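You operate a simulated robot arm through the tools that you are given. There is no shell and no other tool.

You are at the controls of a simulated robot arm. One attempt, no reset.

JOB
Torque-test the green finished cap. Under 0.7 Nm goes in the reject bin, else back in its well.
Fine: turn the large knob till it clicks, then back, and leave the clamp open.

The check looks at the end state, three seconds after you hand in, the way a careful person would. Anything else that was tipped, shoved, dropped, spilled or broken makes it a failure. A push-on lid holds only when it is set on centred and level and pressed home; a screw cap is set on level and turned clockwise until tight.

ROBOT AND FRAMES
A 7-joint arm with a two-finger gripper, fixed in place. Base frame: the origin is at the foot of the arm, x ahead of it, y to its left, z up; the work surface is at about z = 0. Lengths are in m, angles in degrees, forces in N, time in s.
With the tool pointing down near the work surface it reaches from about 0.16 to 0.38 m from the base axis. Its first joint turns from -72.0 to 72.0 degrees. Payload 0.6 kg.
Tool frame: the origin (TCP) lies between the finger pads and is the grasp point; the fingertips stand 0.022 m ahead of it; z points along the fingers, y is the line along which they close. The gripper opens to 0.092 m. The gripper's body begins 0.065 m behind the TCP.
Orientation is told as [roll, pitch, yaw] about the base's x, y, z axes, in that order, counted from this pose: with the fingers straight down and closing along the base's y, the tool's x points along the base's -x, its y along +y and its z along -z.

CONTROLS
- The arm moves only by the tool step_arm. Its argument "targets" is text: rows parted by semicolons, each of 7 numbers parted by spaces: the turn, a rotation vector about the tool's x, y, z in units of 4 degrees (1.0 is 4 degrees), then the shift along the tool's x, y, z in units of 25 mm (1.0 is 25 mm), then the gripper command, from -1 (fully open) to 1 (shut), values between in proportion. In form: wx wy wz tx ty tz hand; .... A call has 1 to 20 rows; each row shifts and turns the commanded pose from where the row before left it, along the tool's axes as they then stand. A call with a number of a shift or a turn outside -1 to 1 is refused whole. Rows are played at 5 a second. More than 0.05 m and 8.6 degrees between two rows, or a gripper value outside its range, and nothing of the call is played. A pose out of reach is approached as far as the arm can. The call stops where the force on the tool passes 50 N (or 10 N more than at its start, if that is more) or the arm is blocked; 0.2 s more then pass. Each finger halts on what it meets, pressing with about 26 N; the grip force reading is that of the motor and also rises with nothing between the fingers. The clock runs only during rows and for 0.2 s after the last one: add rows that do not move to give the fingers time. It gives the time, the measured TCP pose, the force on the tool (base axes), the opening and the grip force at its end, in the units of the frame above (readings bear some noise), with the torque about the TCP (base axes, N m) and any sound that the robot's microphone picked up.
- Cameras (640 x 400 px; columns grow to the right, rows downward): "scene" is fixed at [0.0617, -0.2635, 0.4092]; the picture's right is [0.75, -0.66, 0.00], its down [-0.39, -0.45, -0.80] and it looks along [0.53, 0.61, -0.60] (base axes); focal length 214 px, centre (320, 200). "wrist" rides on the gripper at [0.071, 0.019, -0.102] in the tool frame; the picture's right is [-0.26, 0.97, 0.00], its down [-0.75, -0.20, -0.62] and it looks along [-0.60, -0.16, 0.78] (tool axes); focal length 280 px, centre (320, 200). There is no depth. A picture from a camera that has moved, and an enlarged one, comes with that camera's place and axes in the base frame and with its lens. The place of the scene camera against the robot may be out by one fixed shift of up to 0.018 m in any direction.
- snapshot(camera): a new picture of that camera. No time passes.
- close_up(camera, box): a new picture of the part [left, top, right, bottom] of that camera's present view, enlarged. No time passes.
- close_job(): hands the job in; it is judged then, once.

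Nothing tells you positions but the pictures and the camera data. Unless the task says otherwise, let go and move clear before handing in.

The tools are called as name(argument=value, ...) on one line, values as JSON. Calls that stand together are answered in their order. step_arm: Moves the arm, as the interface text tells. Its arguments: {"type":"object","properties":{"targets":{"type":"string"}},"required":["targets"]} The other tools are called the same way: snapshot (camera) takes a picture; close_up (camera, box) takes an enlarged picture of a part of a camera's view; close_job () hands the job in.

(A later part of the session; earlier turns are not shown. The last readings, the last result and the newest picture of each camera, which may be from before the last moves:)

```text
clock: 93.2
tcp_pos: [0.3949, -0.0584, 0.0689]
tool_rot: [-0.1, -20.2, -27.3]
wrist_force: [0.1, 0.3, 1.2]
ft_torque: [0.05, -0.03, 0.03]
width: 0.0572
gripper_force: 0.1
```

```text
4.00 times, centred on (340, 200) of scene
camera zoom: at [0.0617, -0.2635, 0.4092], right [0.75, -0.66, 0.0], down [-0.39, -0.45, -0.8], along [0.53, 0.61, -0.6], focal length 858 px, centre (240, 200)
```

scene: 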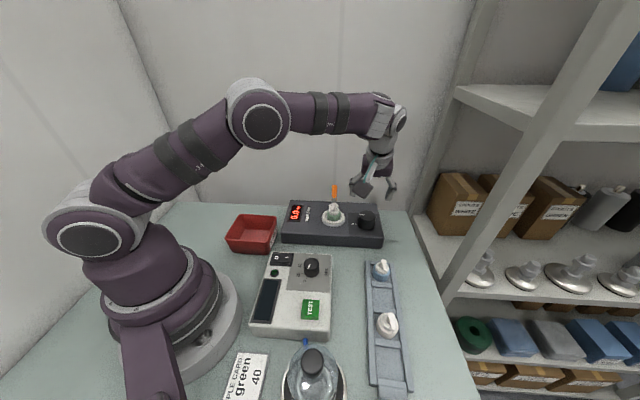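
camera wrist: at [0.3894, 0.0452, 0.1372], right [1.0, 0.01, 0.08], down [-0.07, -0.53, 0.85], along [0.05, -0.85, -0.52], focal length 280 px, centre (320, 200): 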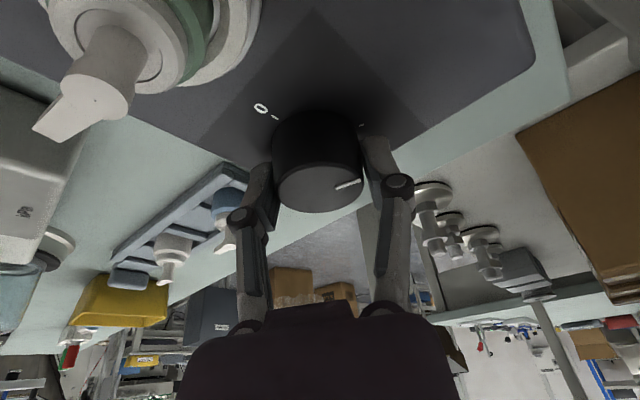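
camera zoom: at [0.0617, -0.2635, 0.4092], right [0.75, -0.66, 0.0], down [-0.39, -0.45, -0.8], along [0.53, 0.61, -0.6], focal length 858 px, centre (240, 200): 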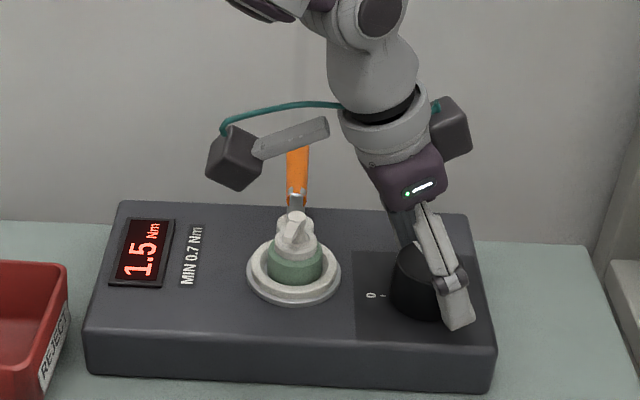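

The mark sits where it was in my first grip, so this yaw corresponds to about 64° from 0. Regripping and turning back to yaw 37°.

step_arm(targets="0 0 0 0 0 0 0;0 0 0 0 0 0 0.1;0 0 0 0 0 0 0.3;0 0 0 0 0 0 1;0 0 0 0 0 0 1;0 0 0 0 0 0 1")

step_arm(targets="-0.344 0 -0.939 0 0 0 1;-0.344 0 -0.939 0 0 0 1;-0.344 0 -0.939 0 0 0 1;-0.344 0 -0.939 0 0 0 1;0 0 0 0 0 0 1")

step_arm(targets="-0.344 0 -0.939 0 0 0 1;-0.344 0 -0.939 0 0 0 1;-0.344 0 -0.939 0 0 0 1;-0.344 0 -0.939 0 0 0 1;0 0 0 0 0 0 1")

close_up(camera="wrist", box=[200, 60, 440, 240])

close_up(camera="scene", box=[270, 150, 410, 250])

```text
clock: 94.6
tcp_pos: [0.3946, -0.057, 0.069]
tool_rot: [-0.2, -20.1, -27.3]
wrist_force: [0.8, 3.8, 3.5]
ft_torque: [0.08, 0.01, -0.02]
width: 0.0412
gripper_force: 27.8
```

```text
clock: 95.8
tcp_pos: [0.3944, -0.0582, 0.0693]
tool_rot: [-0.1, -20.0, -11.2]
wrist_force: [-7.0, 2.7, 5.9]
ft_torque: [0.15, 0.35, 0.03]
width: 0.0415
gripper_force: 28.7
```

```text
clock: 97.0
tcp_pos: [0.3951, -0.0569, 0.0688]
tool_rot: [-0.2, -20.2, 4.9]
wrist_force: [10.5, -2.5, -13.3]
ft_torque: [-0.11, -0.49, 0.0]
width: 0.0415
gripper_force: 28.0
```

```text
2.22 times, centred on (320, 150) of wrist
camera zoom: at [0.2928, -0.0471, 0.1398], right [0.16, 0.98, 0.09], down [0.51, -0.16, 0.85], along [0.85, -0.09, -0.53], focal length 623 px, centre (320, 311)
```

zoom: 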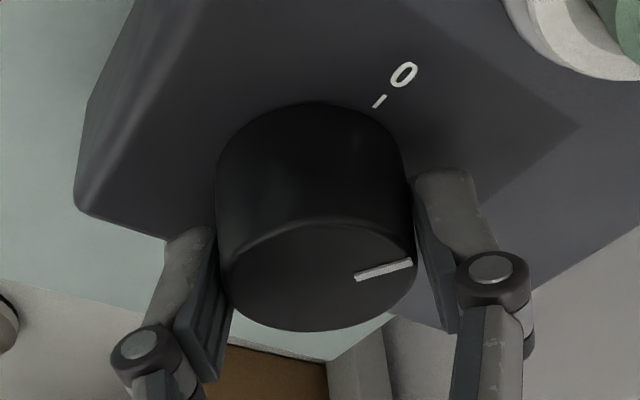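

```text
4.00 times, centred on (340, 200) of scene
camera zoom: at [0.0618, -0.2635, 0.4092], right [0.75, -0.66, 0.0], down [-0.39, -0.45, -0.8], along [0.53, 0.61, -0.6], focal length 858 px, centre (240, 200)
```

zoom: 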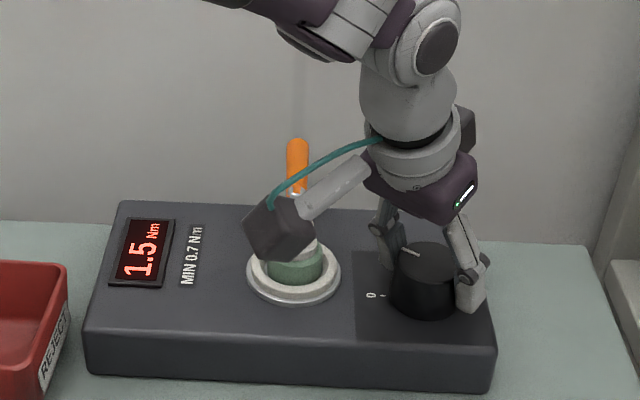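

Going well, the reading stays latched at 1.5. Turning the remaining 32° back to 0.

step_arm(targets="-0.344 0 -0.939 0 0 0 1;-0.344 0 -0.939 0 0 0 1;-0.344 0 -0.939 0 0 0 1;-0.344 0 -0.939 0 0 0 1;0 0 0 0 0 0 1")

step_arm(targets="-0.344 0 -0.939 0 0 0 1;-0.344 0 -0.939 0 0 0 1;0 0 0 0 0 0 1")

step_arm(targets="-0.344 0 -0.939 0 0 0 1;-0.344 0 -0.939 0 0 0 1;0 0 0 0 0 0 1")

close_up(camera="wrist", box=[200, 60, 440, 240])

close_up(camera="scene", box=[270, 150, 410, 250])

```text
clock: 98.2
tcp_pos: [0.395, -0.057, 0.0697]
tool_rot: [-0.2, -19.9, 20.8]
wrist_force: [8.1, -4.7, -7.9]
ft_torque: [-0.24, 0.13, -0.02]
width: 0.0412
gripper_force: 28.0
```

```text
clock: 99.0
tcp_pos: [0.395, -0.0577, 0.0693]
tool_rot: [0.0, -19.9, 28.9]
wrist_force: [-4.9, -8.5, 12.7]
ft_torque: [-0.34, 0.14, -0.03]
width: 0.0418
gripper_force: 28.2
```

```text
clock: 99.8
tcp_pos: [0.3954, -0.0584, 0.0683]
tool_rot: [0.0, -20.2, 37.0]
wrist_force: [19.3, -6.2, -12.1]
ft_torque: [0.04, -0.28, -0.28]
width: 0.0413
gripper_force: 27.7
```

```text
2.22 times, centred on (320, 150) of wrist
camera zoom: at [0.3029, -0.1034, 0.1398], right [-0.38, 0.92, 0.09], down [0.52, 0.13, 0.85], along [0.77, 0.37, -0.53], focal length 623 px, centre (320, 311)
```

zoom: 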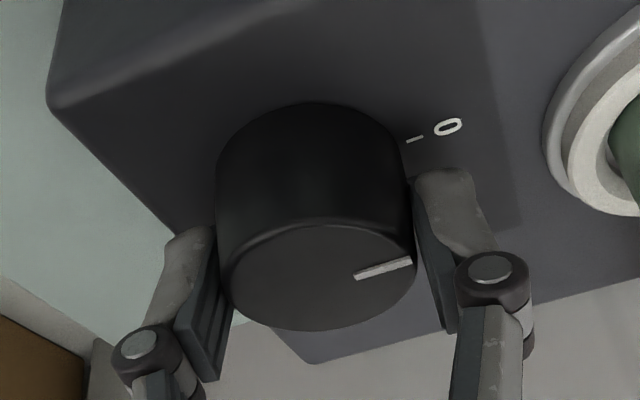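

```text
4.00 times, centred on (340, 200) of scene
camera zoom: at [0.0618, -0.2635, 0.4092], right [0.75, -0.66, 0.0], down [-0.39, -0.45, -0.8], along [0.53, 0.61, -0.6], focal length 858 px, centre (240, 200)
```

zoom: 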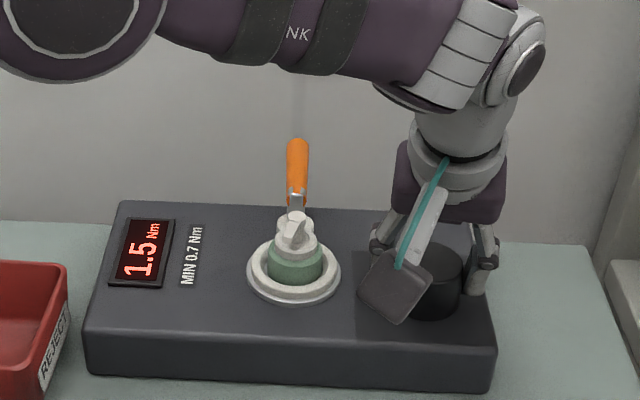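

The knob is back at its 0 stop, and the display has latched 1.5 Nm, well above 0.7. Since no click was reported (the arm hit its reach limit just around that angle), I'll repeat the turn starting from a yaw with more range so I can hear it. First I reposition the grip.

step_arm(targets="0 0 0 0 0 0 0;0 0 0 0 0 0 -0.25;0 0 0 0 0 0 -0.25;-0.344 0 -0.939 0 0 0 -0.25;-0.344 0 -0.939 0 0 0 -0.25;-0.344 0 -0.939 0 0 0 -0.25;-0.344 0 -0.939 0 0 0 -0.25;-0.344 0 -0.939 0 0 0 -0.25;-0.344 0 -0.939 0 0 0 -0.25;0 0 0 0 0 0 -0.25")

close_up(camera="wrist", box=[200, 60, 440, 240])

snapshot(camera="scene")

```text
clock: 102.0
tcp_pos: [0.395, -0.0574, 0.0691]
tool_rot: [0.0, -20.0, 60.9]
wrist_force: [-0.8, -0.3, 0.8]
ft_torque: [-0.02, 0.02, 0.01]
width: 0.0574
gripper_force: 0.0
```

```text
2.22 times, centred on (320, 150) of wrist
camera zoom: at [0.329, -0.1369, 0.1399], right [-0.72, 0.68, 0.09], down [0.42, 0.33, 0.84], along [0.55, 0.65, -0.53], focal length 623 px, centre (320, 311)
```

zoom: 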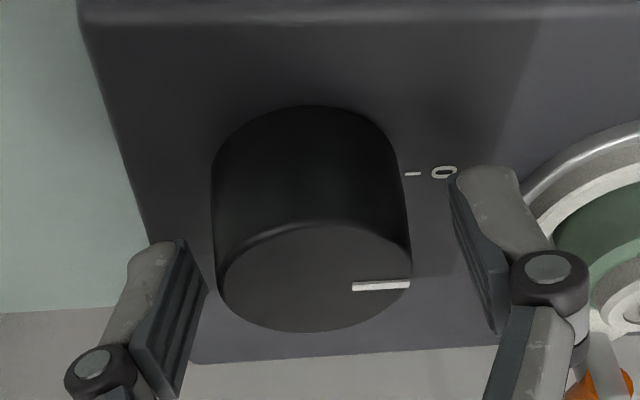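

```text
taken
```

scene: 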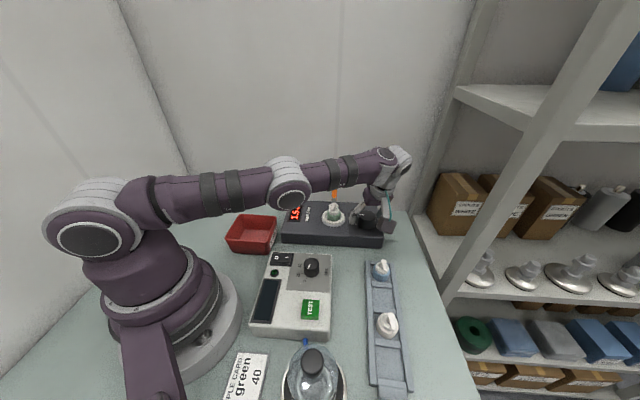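

The mark is on 0 again. I'll centre, grip, and turn clockwise through the full range in groups of steps.

step_arm(targets="0 0 0 0 -0.055 0 -0.25;0 0 0 0 0 0 0;0 0 0 0 0 0 0.1;0 0 0 0 0 0 0.3;0 0 0 0 0 0 1;0 0 0 0 0 0 1;0 0 0 0 0 0 1")

step_arm(targets="0.344 0 0.939 0 0.008 0 1;0.344 0 0.939 0 0.008 0 1;0.344 0 0.939 0 0.008 0 1;0.344 0 0.939 0 0.008 0 1;0 0 0 0 0 0 1")

step_arm(targets="0.344 0 0.939 0 0.005 0 1;0.344 0 0.939 0 0.005 0 1;0.344 0 0.939 0 0.005 0 1;0.344 0 0.939 0 0.005 0 1;0 0 0 0 0 0 1")

close_up(camera="scene", box=[270, 150, 410, 250])

close_up(camera="wrist", box=[200, 60, 440, 240])

```text
clock: 103.6
tcp_pos: [0.3948, -0.0582, 0.0693]
tool_rot: [0.2, -19.9, 60.9]
wrist_force: [-25.8, 8.9, 10.7]
ft_torque: [0.06, 0.54, -0.05]
width: 0.0412
gripper_force: 27.9
```

```text
clock: 104.8
tcp_pos: [0.3957, -0.0582, 0.0691]
tool_rot: [0.1, -20.0, 44.8]
wrist_force: [-10.3, 7.6, -18.0]
ft_torque: [0.33, -0.14, -0.01]
width: 0.0412
gripper_force: 28.0
```

```text
clock: 106.0
tcp_pos: [0.3952, -0.0571, 0.0695]
tool_rot: [0.0, -20.1, 28.7]
wrist_force: [-21.4, 5.5, 9.7]
ft_torque: [0.07, 0.55, 0.02]
width: 0.0413
gripper_force: 28.2
```

```text
4.00 times, centred on (340, 200) of scene
camera zoom: at [0.0617, -0.2635, 0.4092], right [0.75, -0.66, 0.0], down [-0.39, -0.45, -0.8], along [0.53, 0.61, -0.6], focal length 858 px, centre (240, 200)
```

zoom: 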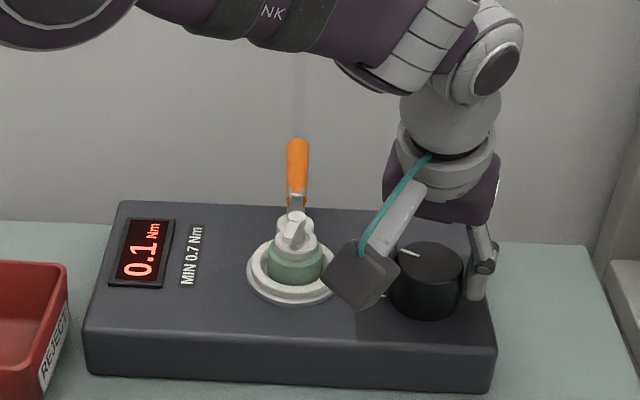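

```text
2.22 times, centred on (320, 150) of wrist
camera zoom: at [0.2977, -0.0899, 0.14], right [-0.25, 0.96, 0.09], down [0.53, 0.06, 0.85], along [0.81, 0.26, -0.53], focal length 623 px, centre (320, 311)
```

zoom: 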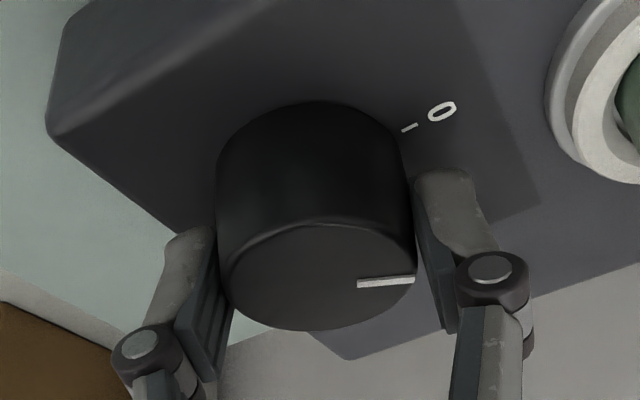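

The display restarted for this new run (0.1 Nm at ~32°). Continuing clockwise in groups of 8–16°.

step_arm(targets="0 0 0 0.015 0.016 -0.005 1;0.344 0 0.939 0 0.005 0 1;0.344 0 0.939 0 0.005 0 1;0.344 0 0.939 0 0.005 0 1;0.344 0 0.939 0 0.005 0 1;0 0 0 0 0 0 1")

step_arm(targets="0.344 0 0.939 0 0.005 0 1;0.344 0 0.939 0 0.005 0 1;0.344 0 0.939 0 0.005 0 1;0.344 0 0.939 0 0.005 0 1;0 0 0 0 0 0 1")

close_up(camera="scene", box=[270, 150, 410, 250])

```text
clock: 107.4
tcp_pos: [0.3951, -0.0573, 0.0691]
tool_rot: [-0.1, -20.1, 12.7]
wrist_force: [6.2, -9.9, 1.1]
ft_torque: [-0.17, -0.01, -0.02]
width: 0.0413
gripper_force: 28.4
```

```text
clock: 108.6
tcp_pos: [0.3953, -0.0561, 0.0691]
tool_rot: [-0.3, -20.3, -3.2]
wrist_force: [15.9, -25.1, -4.7]
ft_torque: [-0.32, -0.47, -0.01]
width: 0.041
gripper_force: 27.9
```

```text
4.00 times, centred on (340, 200) of scene
camera zoom: at [0.0617, -0.2635, 0.4092], right [0.75, -0.66, 0.0], down [-0.39, -0.45, -0.8], along [0.53, 0.61, -0.6], focal length 858 px, centre (240, 200)
```

zoom: 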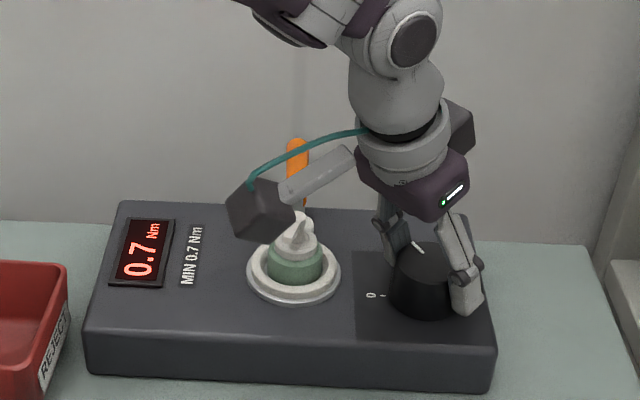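

Same curve as before: 0.7 Nm at 64°. Correcting the side load and continuing.

step_arm(targets="0 0 0 -0.015 -0.03 0.006 1;0.344 0 0.939 0 0 0 1;0.344 0 0.939 0 0 0 1;0.344 0 0.939 0 0 0 1;0.344 0 0.939 0 0 0 1;0 0 0 0 0 0 1")

step_arm(targets="0.344 0 0.939 0 0 0 1;0.344 0 0.939 0 0 0 1;0.344 0 0.939 0 0 0 1;0.344 0 0.939 0 0 0 1;0 0 0 0 0 0 1")

close_up(camera="scene", box=[270, 150, 410, 250])

close_up(camera="wrist", box=[200, 60, 440, 240])

```text
clock: 110.0
tcp_pos: [0.395, -0.0566, 0.0688]
tool_rot: [-0.2, -20.2, -19.3]
wrist_force: [13.1, -16.2, -12.0]
ft_torque: [-0.27, -0.49, -0.02]
width: 0.041
gripper_force: 28.0
```

```text
clock: 111.2
tcp_pos: [0.3952, -0.0564, 0.0687]
tool_rot: [-0.2, -20.1, -35.2]
wrist_force: [-2.9, -8.6, 4.9]
ft_torque: [0.25, 0.24, -0.02]
width: 0.041
gripper_force: 27.9
```

```text
4.00 times, centred on (340, 200) of scene
camera zoom: at [0.0617, -0.2635, 0.4092], right [0.75, -0.66, 0.0], down [-0.39, -0.45, -0.8], along [0.53, 0.61, -0.6], focal length 858 px, centre (240, 200)
```

zoom: 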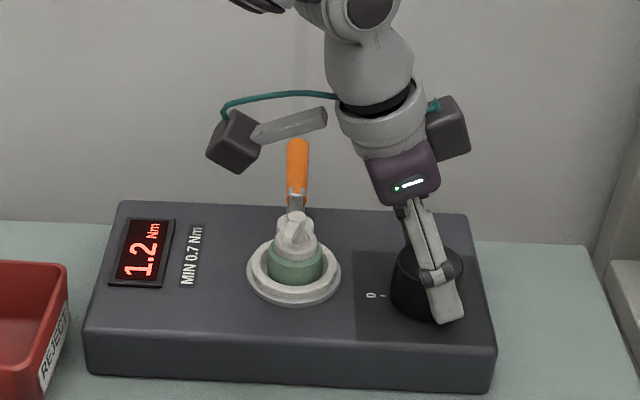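

```text
2.22 times, centred on (320, 150) of wrist
camera zoom: at [0.324, 0.0171, 0.1398], right [0.76, 0.65, 0.09], down [0.28, -0.45, 0.85], along [0.59, -0.62, -0.53], focal length 623 px, centre (320, 311)
```

zoom: 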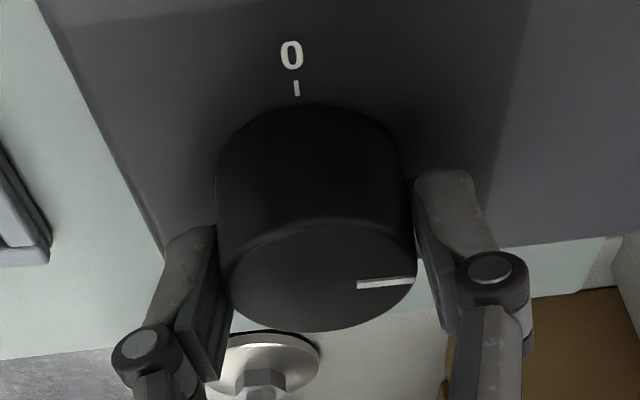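

1.2 Nm at 96°. Now 4° at a time, listening for the click.

step_arm(targets="0.344 0 0.939 0 0 0 1;0.344 0 0.939 0 0 0 1;0 0 0 0 0 0 1")

step_arm(targets="0.344 0 0.939 0 0 0 1;0 0 0 0 0 0 1")

step_arm(targets="0.344 0 0.939 0 0 0 1;0 0 0 0 0 0 1")

close_up(camera="scene", box=[270, 150, 410, 250])

```text
clock: 112.0
tcp_pos: [0.3948, -0.0557, 0.0684]
tool_rot: [-0.1, -20.2, -43.3]
wrist_force: [-10.5, 0.2, 10.2]
ft_torque: [0.16, 0.34, 0.0]
width: 0.0409
gripper_force: 28.3
```

```text
clock: 112.6
tcp_pos: [0.3939, -0.0564, 0.069]
tool_rot: [-0.2, -20.2, -47.2]
wrist_force: [-5.4, 10.6, 5.9]
ft_torque: [0.64, 0.33, 0.0]
width: 0.0413
gripper_force: 28.2
```

```text
clock: 113.2
tcp_pos: [0.3946, -0.0569, 0.0687]
tool_rot: [0.0, -20.1, -51.2]
wrist_force: [2.7, 13.7, 2.1]
ft_torque: [0.13, -0.04, 0.03]
width: 0.0411
gripper_force: 28.2
```

```text
4.00 times, centred on (340, 200) of scene
camera zoom: at [0.0617, -0.2635, 0.4092], right [0.75, -0.66, 0.0], down [-0.39, -0.45, -0.8], along [0.53, 0.61, -0.6], focal length 858 px, centre (240, 200)
```

zoom: 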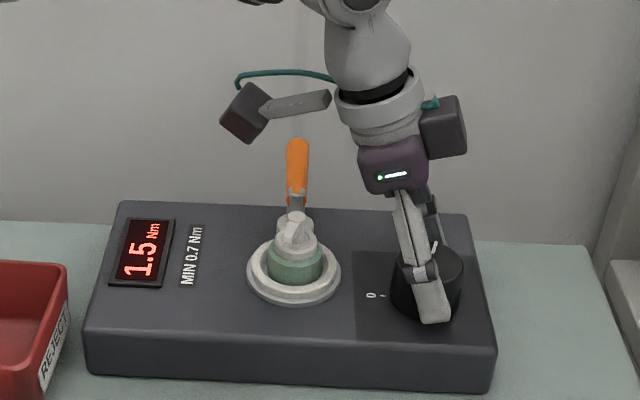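

1.5 Nm at 112°. Continuing past this point, step by step.

step_arm(targets="0.344 0 0.939 0 0.008 0 1;0 0 0 0 0 0 1")

step_arm(targets="0.344 0 0.939 0 0.008 0 1;0 0 0 0 0 0 1")

close_up(camera="scene", box=[270, 150, 410, 250])

step_arm(targets="0.344 0 0.939 0 0.008 0 1;0 0 0 0 0 0 1")

step_arm(targets="0.344 0 0.939 0 0.008 0 1;0 0 0 0 0 0 1")

close_up(camera="scene", box=[270, 150, 410, 250])

close_up(camera="wrist", box=[200, 60, 440, 240])

```text
clock: 113.8
tcp_pos: [0.395, -0.0575, 0.0685]
tool_rot: [-0.1, -20.2, -55.2]
wrist_force: [-0.5, 17.4, 9.5]
ft_torque: [0.52, 0.01, 0.0]
width: 0.0411
gripper_force: 27.6
```

```text
clock: 114.4
tcp_pos: [0.3948, -0.0569, 0.0676]
tool_rot: [-0.2, -20.2, -59.2]
wrist_force: [1.0, 14.7, 7.7]
ft_torque: [0.62, 0.13, 0.05]
width: 0.0413
gripper_force: 28.2
```

```text
4.00 times, centred on (340, 200) of scene
camera zoom: at [0.0617, -0.2635, 0.4092], right [0.75, -0.66, 0.0], down [-0.39, -0.45, -0.8], along [0.53, 0.61, -0.6], focal length 858 px, centre (240, 200)
```

zoom: 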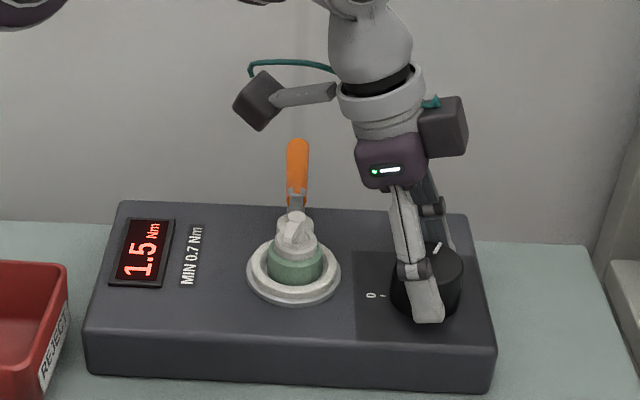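

```text
clock: 115.0
tcp_pos: [0.3952, -0.0568, 0.0683]
tool_rot: [-0.3, -20.3, -63.3]
wrist_force: [1.7, 5.0, 4.6]
ft_torque: [0.23, 0.13, 0.01]
width: 0.0413
gripper_force: 28.1
```

```text
clock: 115.6
tcp_pos: [0.3957, -0.056, 0.0674]
tool_rot: [-0.3, -20.4, -67.4]
wrist_force: [-11.1, -7.0, 12.2]
ft_torque: [0.42, 0.45, -0.02]
width: 0.041
gripper_force: 27.6
```

```text
4.00 times, centred on (340, 200) of scene
camera zoom: at [0.0617, -0.2635, 0.4092], right [0.75, -0.66, 0.0], down [-0.39, -0.45, -0.8], along [0.53, 0.61, -0.6], focal length 858 px, centre (240, 200)
```

zoom: 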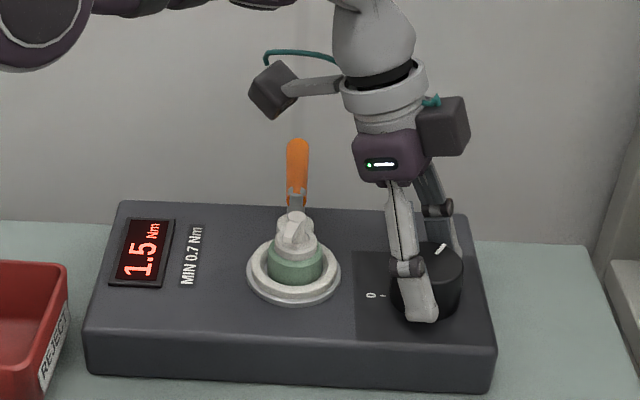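

```text
2.22 times, centred on (320, 150) of wrist
camera zoom: at [0.3752, 0.0436, 0.1389], right [0.99, 0.14, 0.09], down [0.0, -0.53, 0.85], along [0.17, -0.84, -0.52], focal length 623 px, centre (320, 311)
```

zoom: 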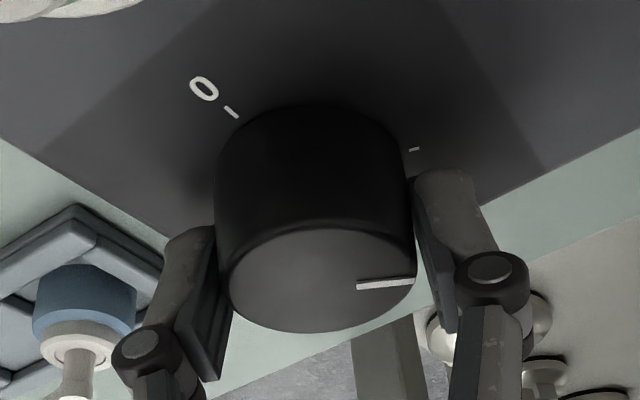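

The reading again stops rising at 1.5 Nm past about 114°, with no click reported up to 128°. Let me inspect the clamp, cap and knob closely before deciding what's missing.

close_up(camera="scene", box=[320, 180, 370, 230])

close_up(camera="scene", box=[285, 200, 325, 230])

snapshot(camera="wrist")

```text
8.00 times, centred on (345, 205) of scene
camera zoom: at [0.0617, -0.2635, 0.4092], right [0.75, -0.66, 0.0], down [-0.39, -0.45, -0.8], along [0.53, 0.61, -0.6], focal length 1716 px, centre (120, 160)
```

zoom: 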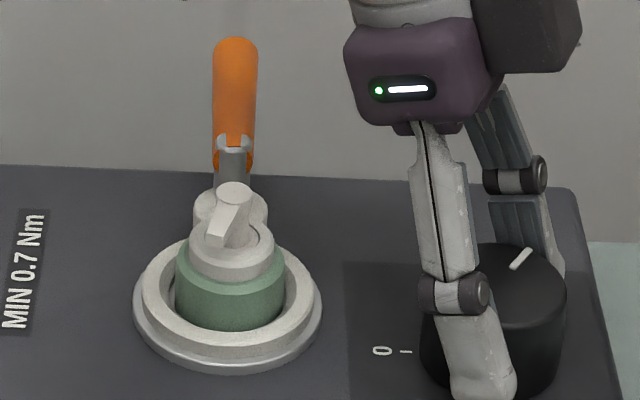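

```text
13.33 times, centred on (305, 215) of scene
camera zoom: at [0.0617, -0.2635, 0.4092], right [0.75, -0.66, 0.0], down [-0.39, -0.45, -0.8], along [0.53, 0.61, -0.6], focal length 2860 px, centre (520, 0)
```

zoom: 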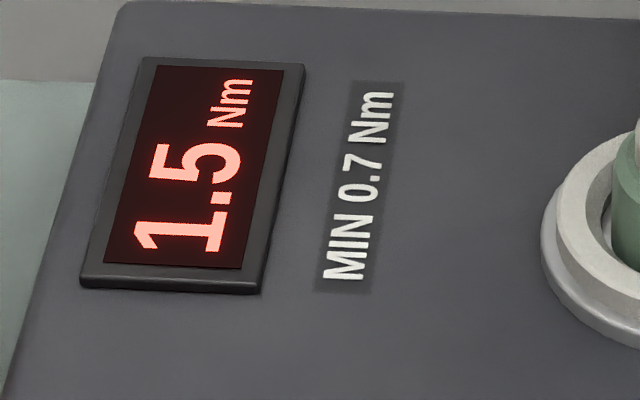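

```text
taken
camera wrist: at [0.3752, 0.0436, 0.1389], right [0.99, 0.14, 0.09], down [0.0, -0.53, 0.85], along [0.17, -0.84, -0.52], focal length 280 px, centre (320, 200)
```

wrist: 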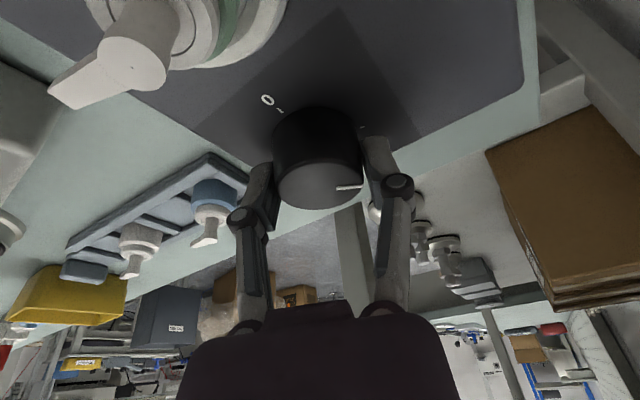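

The clamp and cap look right. I'll turn the last few degrees toward the end stop in this uninterrupted run.

step_arm(targets="0.344 0 0.939 -0.01 -0.01 0 1;0 0 0 0 0 0 1")

step_arm(targets="0.344 0 0.939 -0.01 -0.02 0 1;0 0 0 0 0 0 1")

close_up(camera="scene", box=[270, 150, 410, 250])

close_up(camera="wrist", box=[200, 60, 440, 240])

```text
clock: 116.2
tcp_pos: [0.3938, -0.057, 0.0672]
tool_rot: [-0.1, -20.4, -71.5]
wrist_force: [-14.2, -15.7, 4.2]
ft_torque: [0.04, 0.34, 0.02]
width: 0.0409
gripper_force: 28.3
```

```text
clock: 116.8
tcp_pos: [0.3951, -0.0565, 0.0677]
tool_rot: [-0.1, -20.3, -75.2]
wrist_force: [7.1, -17.0, -10.7]
ft_torque: [-0.33, -0.1, -0.03]
width: 0.0408
gripper_force: 28.0
```

```text
4.00 times, centred on (340, 200) of scene
camera zoom: at [0.0618, -0.2635, 0.4092], right [0.75, -0.66, 0.0], down [-0.39, -0.45, -0.8], along [0.53, 0.61, -0.6], focal length 858 px, centre (240, 200)
```

zoom: 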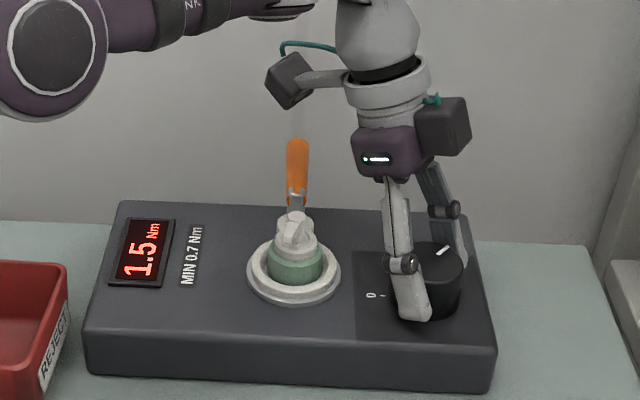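

```text
2.22 times, centred on (320, 150) of wrist
camera zoom: at [0.3888, 0.0457, 0.1387], right [1.0, 0.01, 0.09], down [-0.07, -0.53, 0.85], along [0.05, -0.85, -0.52], focal length 623 px, centre (320, 311)
```

zoom: 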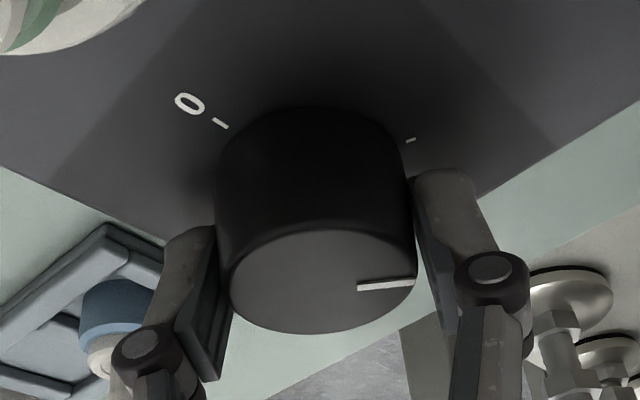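

step_arm(targets="0.275 0 0.751 0 -0.025 0 1;0 0 0 0 0 0 1;0 0 0 0 0 0 1")

close_up(camera="wrist", box=[200, 60, 440, 240])

close_up(camera="scene", box=[270, 150, 410, 250])

```text
clock: 117.6
tcp_pos: [0.3942, -0.0571, 0.0689]
tool_rot: [0.0, -20.2, -78.4]
wrist_force: [32.9, -1.2, -20.4]
ft_torque: [-0.22, -0.41, 0.06]
width: 0.041
gripper_force: 28.0
```

```text
2.22 times, centred on (320, 150) of wrist
camera zoom: at [0.3939, 0.0465, 0.1394], right [0.99, -0.05, 0.09], down [-0.1, -0.52, 0.85], along [0.01, -0.85, -0.52], focal length 623 px, centre (320, 311)
```

zoom: 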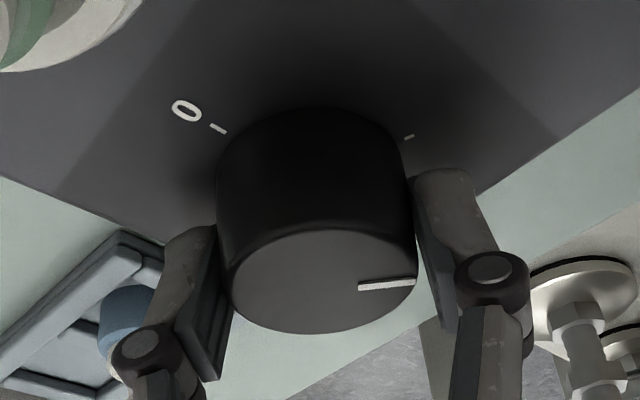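

```text
4.00 times, centred on (340, 200) of scene
camera zoom: at [0.0618, -0.2635, 0.4092], right [0.75, -0.66, 0.0], down [-0.39, -0.45, -0.8], along [0.53, 0.61, -0.6], focal length 858 px, centre (240, 200)
```

zoom: 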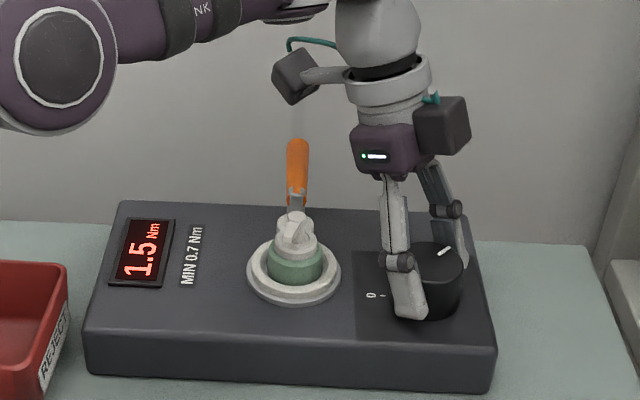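

Both runs agree: the torque rises and stops at 1.5 Nm exactly at the second tick (~115°), and the knob then runs on to its end stop. The result is 1.5 Nm, at or above 0.7, so the cap passes. I'll turn the knob all the way back to 0 now.

step_arm(targets="0 0 0 0 0.03 0.01 1;-0.344 0 -0.939 0 0 0 1;-0.344 0 -0.939 0 0 0 1;-0.344 0 -0.939 0 0 0 1;-0.344 0 -0.939 0 0 0 1;0 0 0 0 0 0 1")

step_arm(targets="-0.344 0 -0.939 0 -0.008 0 1;-0.344 0 -0.939 0 -0.008 0 1;-0.344 0 -0.939 0 -0.008 0 1;-0.344 0 -0.939 0 -0.008 0 1;0 0 0 0 0 0 1")

step_arm(targets="-0.344 0 -0.939 0 0 0 1;-0.344 0 -0.939 0 0 0 1;-0.344 0 -0.939 0 0 0 1;-0.344 0 -0.939 0 0 0 1;0 0 0 0 0 0 1")

close_up(camera="wrist", box=[200, 60, 440, 240])

```text
clock: 119.0
tcp_pos: [0.3947, -0.0563, 0.0691]
tool_rot: [-0.2, -20.1, -62.3]
wrist_force: [-4.3, 18.0, 7.4]
ft_torque: [0.46, 0.13, -0.01]
width: 0.0414
gripper_force: 28.0
```

```text
clock: 120.2
tcp_pos: [0.3951, -0.0573, 0.069]
tool_rot: [-0.1, -20.1, -46.3]
wrist_force: [24.2, 12.4, -20.3]
ft_torque: [0.14, -0.28, 0.0]
width: 0.041
gripper_force: 28.3
```

```text
clock: 121.4
tcp_pos: [0.3951, -0.0578, 0.0687]
tool_rot: [-0.1, -20.2, -30.4]
wrist_force: [13.6, 18.2, 9.8]
ft_torque: [0.67, 0.17, 0.01]
width: 0.0413
gripper_force: 28.0
```

```text
2.22 times, centred on (320, 150) of wrist
camera zoom: at [0.3177, 0.0104, 0.1398], right [0.7, 0.71, 0.09], down [0.32, -0.42, 0.85], along [0.64, -0.56, -0.52], focal length 623 px, centre (320, 311)
```

zoom: 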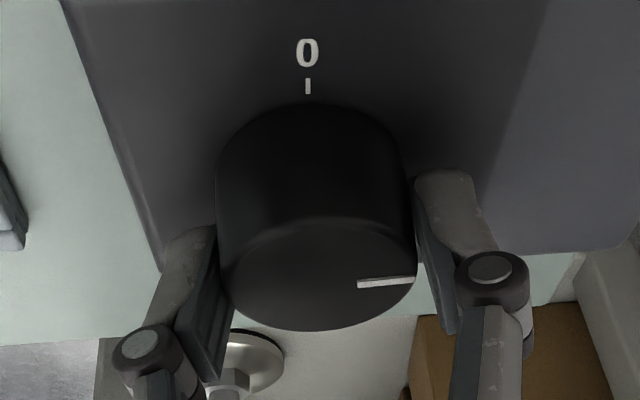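

Turning back smoothly. Continuing toward 0.

step_arm(targets="0 0 0 0 0.022 0 1;-0.344 0 -0.939 0 0 0 1;-0.344 0 -0.939 0 0 0 1;-0.344 0 -0.939 0 0 0 1;-0.344 0 -0.939 0 0 0 1;0 0 0 0 0 0 1")

step_arm(targets="-0.344 0 -0.939 0 0 0 1;-0.344 0 -0.939 0 0 0 1;-0.344 0 -0.939 0 0 0 1;-0.344 0 -0.939 0 0 0 1;0 0 0 0 0 0 1")

step_arm(targets="-0.344 0 -0.939 0 0 0 1;-0.344 0 -0.939 0 0 0 1;-0.344 0 -0.939 0 0 0 1;-0.344 0 -0.939 0 0 0 1;0 0 0 0 0 0 1")

close_up(camera="wrist", box=[200, 60, 440, 240])

close_up(camera="scene", box=[270, 150, 410, 250])

```text
clock: 122.8
tcp_pos: [0.3951, -0.0562, 0.0687]
tool_rot: [-0.2, -20.0, -14.3]
wrist_force: [21.9, 15.2, -3.0]
ft_torque: [0.07, -0.71, -0.01]
width: 0.041
gripper_force: 28.2
```

```text
clock: 124.0
tcp_pos: [0.3942, -0.0567, 0.0686]
tool_rot: [-0.2, -19.9, 1.6]
wrist_force: [-5.4, 9.6, 17.9]
ft_torque: [0.26, 0.13, 0.05]
width: 0.041
gripper_force: 28.3
```

```text
clock: 125.2
tcp_pos: [0.3944, -0.0571, 0.069]
tool_rot: [-0.1, -20.1, 17.7]
wrist_force: [-6.5, -3.3, 14.8]
ft_torque: [-0.02, -0.01, 0.03]
width: 0.0412
gripper_force: 28.0
```

```text
2.22 times, centred on (320, 150) of wrist
camera zoom: at [0.2925, -0.0703, 0.1399], right [-0.06, 0.99, 0.09], down [0.53, -0.04, 0.85], along [0.84, 0.1, -0.53], focal length 623 px, centre (320, 311)
```

zoom: 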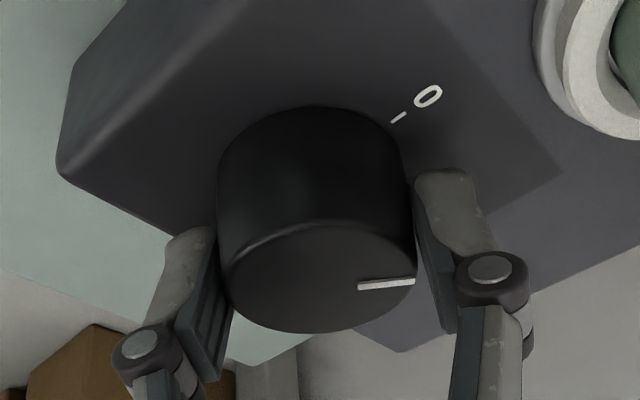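

```text
4.00 times, centred on (340, 200) of scene
camera zoom: at [0.0617, -0.2635, 0.4092], right [0.75, -0.66, 0.0], down [-0.39, -0.45, -0.8], along [0.53, 0.61, -0.6], focal length 858 px, centre (240, 200)
```

zoom: 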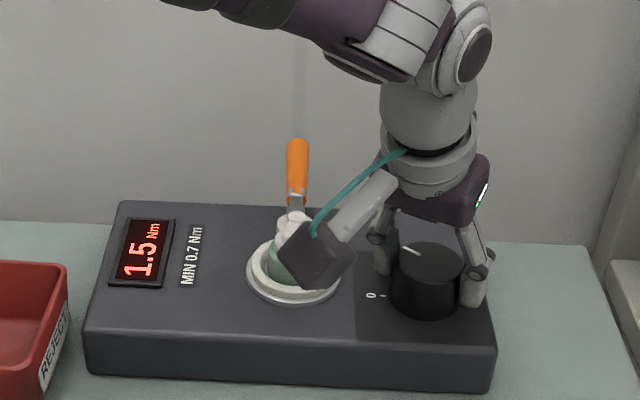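

About 43° to go to 0.

step_arm(targets="-0.344 0 -0.939 0 0 0 1;-0.344 0 -0.939 0 0 0 1;-0.344 0 -0.939 0 0 0 1;-0.344 0 -0.939 0 0 0 1;-0.344 0 -0.939 0 0 0 1;0 0 0 0 0 0 1")

step_arm(targets="-0.344 0 -0.939 0 0 0 1;-0.344 0 -0.939 0 0 0 1;-0.344 0 -0.939 0 0 0 1;-0.344 0 -0.939 0 0 0 1;-0.344 0 -0.939 0 0 0 1;0 0 0 0 0 0 1")

step_arm(targets="-0.344 0 -0.939 0 0 0 1;0 0 0 0 0 0 1")

close_up(camera="wrist", box=[200, 60, 440, 240])

```text
clock: 126.6
tcp_pos: [0.3943, -0.0577, 0.0679]
tool_rot: [-0.2, -20.0, 37.6]
wrist_force: [18.4, -15.7, -18.9]
ft_torque: [-0.36, -0.06, -0.05]
width: 0.041
gripper_force: 28.2
```

```text
clock: 128.0
tcp_pos: [0.3947, -0.0572, 0.0704]
tool_rot: [-0.2, -20.1, 57.8]
wrist_force: [35.2, -29.4, -18.8]
ft_torque: [-0.09, -0.59, -0.33]
width: 0.041
gripper_force: 28.1
```

```text
clock: 128.6
tcp_pos: [0.3961, -0.0574, 0.0695]
tool_rot: [-0.2, -20.1, 61.7]
wrist_force: [29.2, -23.0, -8.2]
ft_torque: [-0.47, -0.41, -0.43]
width: 0.0413
gripper_force: 28.1
```

```text
2.22 times, centred on (320, 150) of wrist
camera zoom: at [0.3307, -0.1378, 0.1401], right [-0.73, 0.67, 0.09], down [0.41, 0.34, 0.85], along [0.54, 0.66, -0.53], focal length 623 px, centre (320, 311)
```

zoom: 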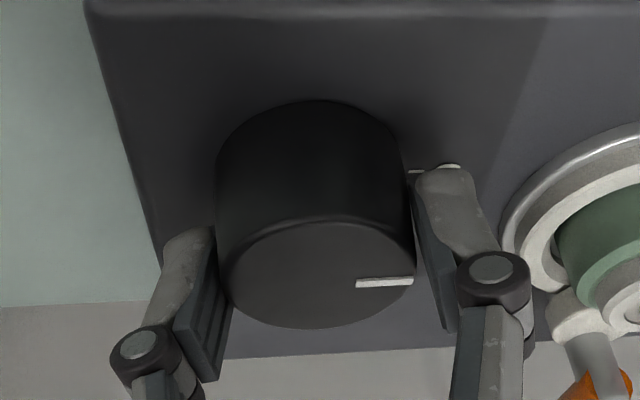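

Knob is back against its 0 stop with the mark on 0. I'll release it, lift clear, and head back to the clamp handle.

step_arm(targets="0 0 0 0 0 0 0;0 0 0 0 0 0 -0.3;0 0 0 0 0 0 -0.3;0.344 0 0.939 0 0 0 -0.3;0.344 0 0.939 0 0 0 -0.3;0.344 0 0.939 0 0 0 -0.3;0.344 0 0.939 0 0 0 -0.3;0.344 0 0.939 0 0 0 -0.3;0.344 0 0.939 0 0 0 -0.3;0 0 0 -0.172 0 -0.47 -0.3;0 0 0 -0.172 0 -0.47 -0.3;0 0 0 -0.172 0 -0.47 -0.3;0 0 0 -0.172 0 -0.47 -0.3;0 0 0 -0.172 0 -0.47 -0.3;0 0 0 -0.172 0 -0.47 -0.3;0 0 0 0 0 0 -0.3")

snapshot(camera="wrist")

close_up(camera="scene", box=[270, 150, 410, 250])

```text
clock: 132.0
tcp_pos: [0.3943, -0.0583, 0.1451]
tool_rot: [0.0, -19.9, 37.6]
wrist_force: [0.4, -0.1, -0.4]
ft_torque: [-0.03, 0.0, -0.01]
width: 0.0595
gripper_force: 0.0
```

```text
taken
camera wrist: at [0.3031, -0.1047, 0.2159], right [-0.39, 0.91, 0.09], down [0.52, 0.14, 0.85], along [0.76, 0.38, -0.53], focal length 280 px, centre (320, 200)
```

wrist: 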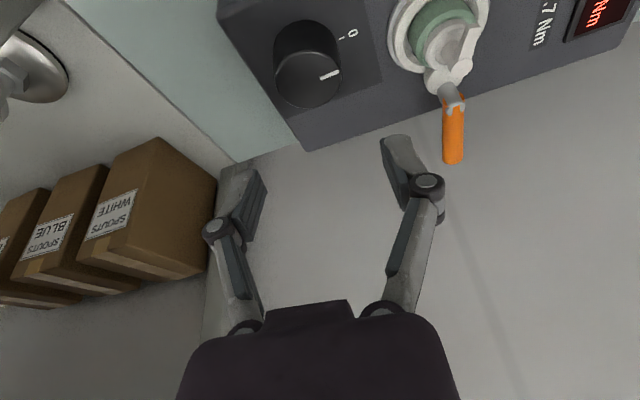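

```text
4.00 times, centred on (340, 200) of scene
camera zoom: at [0.0617, -0.2635, 0.4092], right [0.75, -0.66, 0.0], down [-0.39, -0.45, -0.8], along [0.53, 0.61, -0.6], focal length 858 px, centre (240, 200)
```

zoom: 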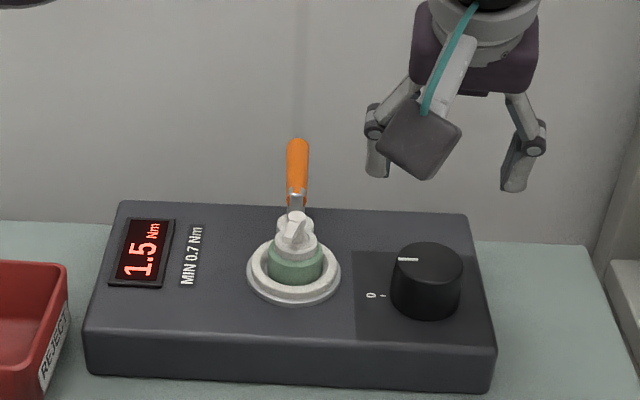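

The knob mark is exactly on 0 as at the start, and the tester shows 1.5 Nm. Now I'll go back over the clamp handle to swing it open.

step_arm(targets="0 0 0 -0.487 0.73 0.219 0.1;0 0 0 -0.487 0.73 0.219 0.2;0 0 0 -0.487 0.73 0.219 0.2;0 0 0 -0.487 0.73 0.219 0.2;0 0 0 -0.487 0.73 0.219 0.2;-0.318 0 -0.869 0 0 0 0.2;-0.318 0 -0.869 0 0 0 0.2;-0.318 0 -0.869 0 0 0 0.2;0 0 0 0 0 0 0.2")

snapshot(camera="wrist")

close_up(camera="wrist", box=[230, 0, 410, 180])

close_up(camera="scene", box=[290, 130, 410, 250])

```text
clock: 134.0
tcp_pos: [0.3923, 0.0562, 0.1389]
tool_rot: [-0.1, -19.9, 48.8]
wrist_force: [0.2, 1.0, 0.5]
ft_torque: [0.01, 0.02, 0.0]
width: 0.0367
gripper_force: 0.0
```

```text
taken
camera wrist: at [0.3113, -0.009, 0.21], right [-0.56, 0.82, 0.09], down [0.48, 0.24, 0.85], along [0.67, 0.52, -0.53], focal length 280 px, centre (320, 200)
```

wrist: 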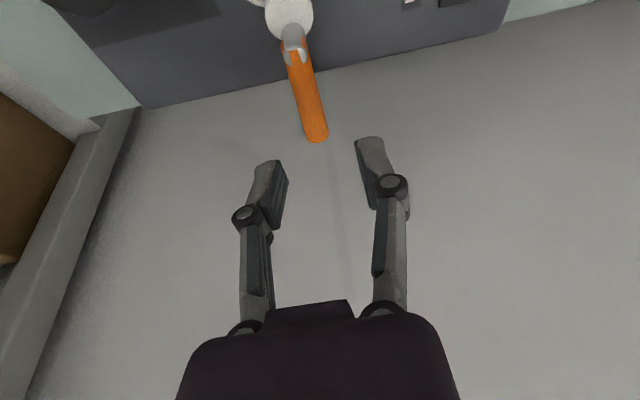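

```text
2.22 times, centred on (320, 90) of wrist
camera zoom: at [0.3113, -0.009, 0.21], right [-0.56, 0.82, 0.09], down [0.48, 0.24, 0.85], along [0.67, 0.52, -0.53], focal length 623 px, centre (320, 444)
```

zoom: 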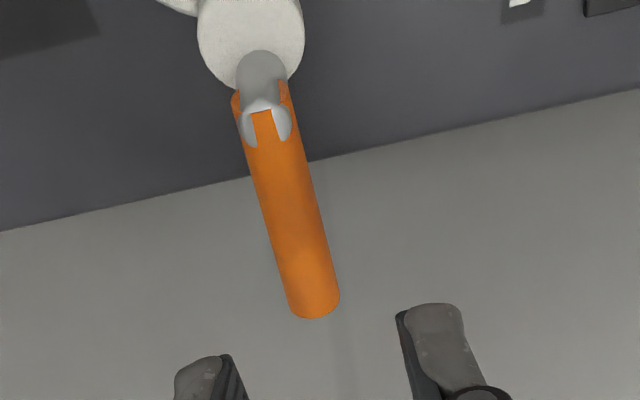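

```text
3.33 times, centred on (350, 190) of scene
camera zoom: at [0.0617, -0.2635, 0.4092], right [0.75, -0.66, 0.0], down [-0.39, -0.45, -0.8], along [0.53, 0.61, -0.6], focal length 715 px, centre (220, 233)
```

zoom: 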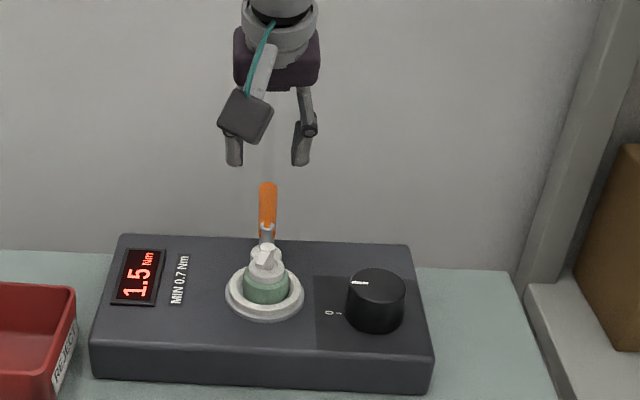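

The handle is right between the fingers' paths. Descending to straddle it again.

step_arm(targets="0 0 0 0.212 -0.02 0.583 0.2;0 0 0 0.212 0 0.583 0.2;0 0 0 0.212 0 0.583 0.2;0 0 0 0.212 0 0.583 0.2;0 0 0 0 0 0 0.2")

close_up(camera="wrist", box=[160, 0, 440, 230])

close_up(camera="scene", box=[290, 130, 410, 250])

```text
clock: 135.2
tcp_pos: [0.391, 0.0542, 0.076]
tool_rot: [0.1, -19.9, 48.8]
wrist_force: [0.0, 0.0, -0.3]
ft_torque: [-0.01, -0.01, 0.0]
width: 0.0368
gripper_force: 0.1
```

```text
1.74 times, centred on (300, 115) of wrist
camera zoom: at [0.3104, -0.0097, 0.1482], right [-0.56, 0.82, 0.09], down [0.48, 0.24, 0.85], along [0.67, 0.52, -0.53], focal length 488 px, centre (355, 348)
```

zoom: 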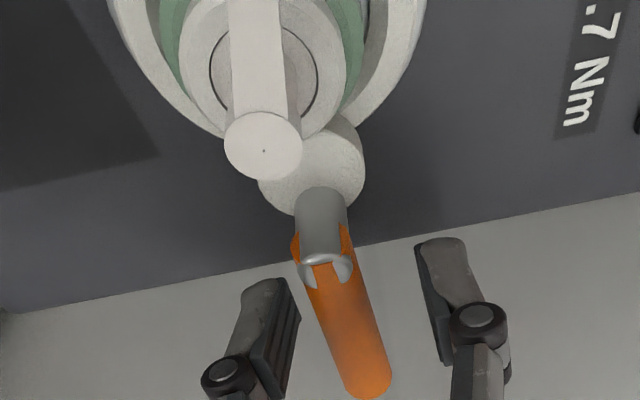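

```text
3.33 times, centred on (350, 190) of scene
camera zoom: at [0.0617, -0.2635, 0.4092], right [0.75, -0.66, 0.0], down [-0.39, -0.45, -0.8], along [0.53, 0.61, -0.6], focal length 715 px, centre (220, 233)
```

zoom: 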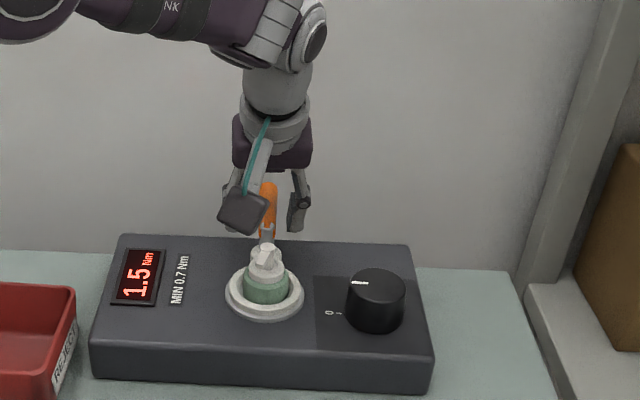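

Fingers are around the handle. Closing loosely and swinging it clockwise to open.

step_arm(targets="0 0 0 0 0 0 0.4;0 0 0 0 0 0 0.6;0 0 0 0 0 0 0.64;0 0 0 0 0 0 0.64;0.344 0 0.939 0 -0.07 0 0.64;0.344 0 0.939 0 -0.07 0 0.64;0.344 0 0.939 0 -0.07 0 0.64;0.344 0 0.939 0 -0.07 0 0.64;0 0 0 0 0 0 0.64")

step_arm(targets="0.344 0 0.939 0 -0.07 0 0.64;0.344 0 0.939 0 -0.07 0 0.64;0.344 0 0.939 0 -0.07 0 0.64;0.344 0 0.939 0 -0.07 0 0.64;0.344 0 0.939 0 -0.07 0 0.64;0.344 0 0.939 0 -0.07 0 0.64;0 0 0 0 0 0 0.64")

close_up(camera="wrist", box=[160, 0, 440, 230])

close_up(camera="scene", box=[290, 150, 410, 250])

```text
clock: 137.2
tcp_pos: [0.3962, 0.0495, 0.0776]
tool_rot: [0.0, -20.0, 32.7]
wrist_force: [0.1, 1.2, 0.5]
ft_torque: [0.03, 0.01, -0.01]
width: 0.017
gripper_force: 0.4
```

```text
clock: 138.8
tcp_pos: [0.4011, 0.04, 0.0771]
tool_rot: [-0.1, -20.1, 8.8]
wrist_force: [0.1, 0.1, -1.2]
ft_torque: [0.03, 0.0, -0.02]
width: 0.0168
gripper_force: 0.3
```

```text
1.74 times, centred on (300, 115) of wrist
camera zoom: at [0.299, 0.043, 0.1482], right [0.1, 0.99, 0.09], down [0.52, -0.13, 0.85], along [0.85, -0.04, -0.53], focal length 488 px, centre (355, 348)
```

zoom: 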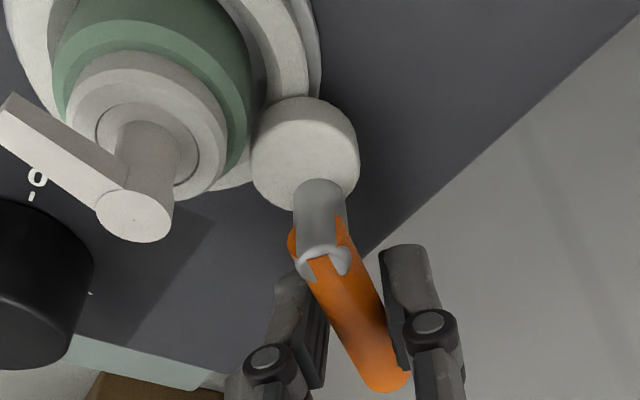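

```text
4.00 times, centred on (350, 200) of scene
camera zoom: at [0.0617, -0.2635, 0.4092], right [0.75, -0.66, 0.0], down [-0.39, -0.45, -0.8], along [0.53, 0.61, -0.6], focal length 858 px, centre (200, 200)
```

zoom: 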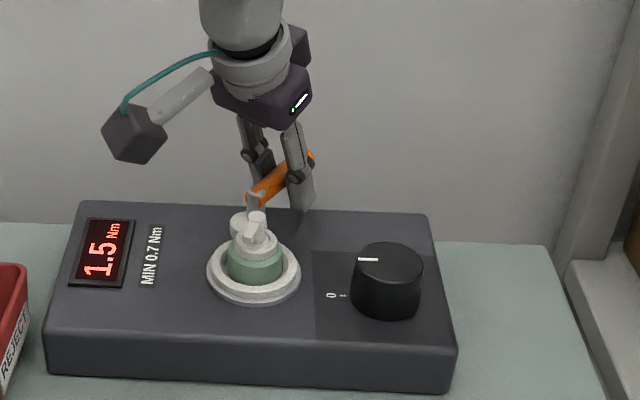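

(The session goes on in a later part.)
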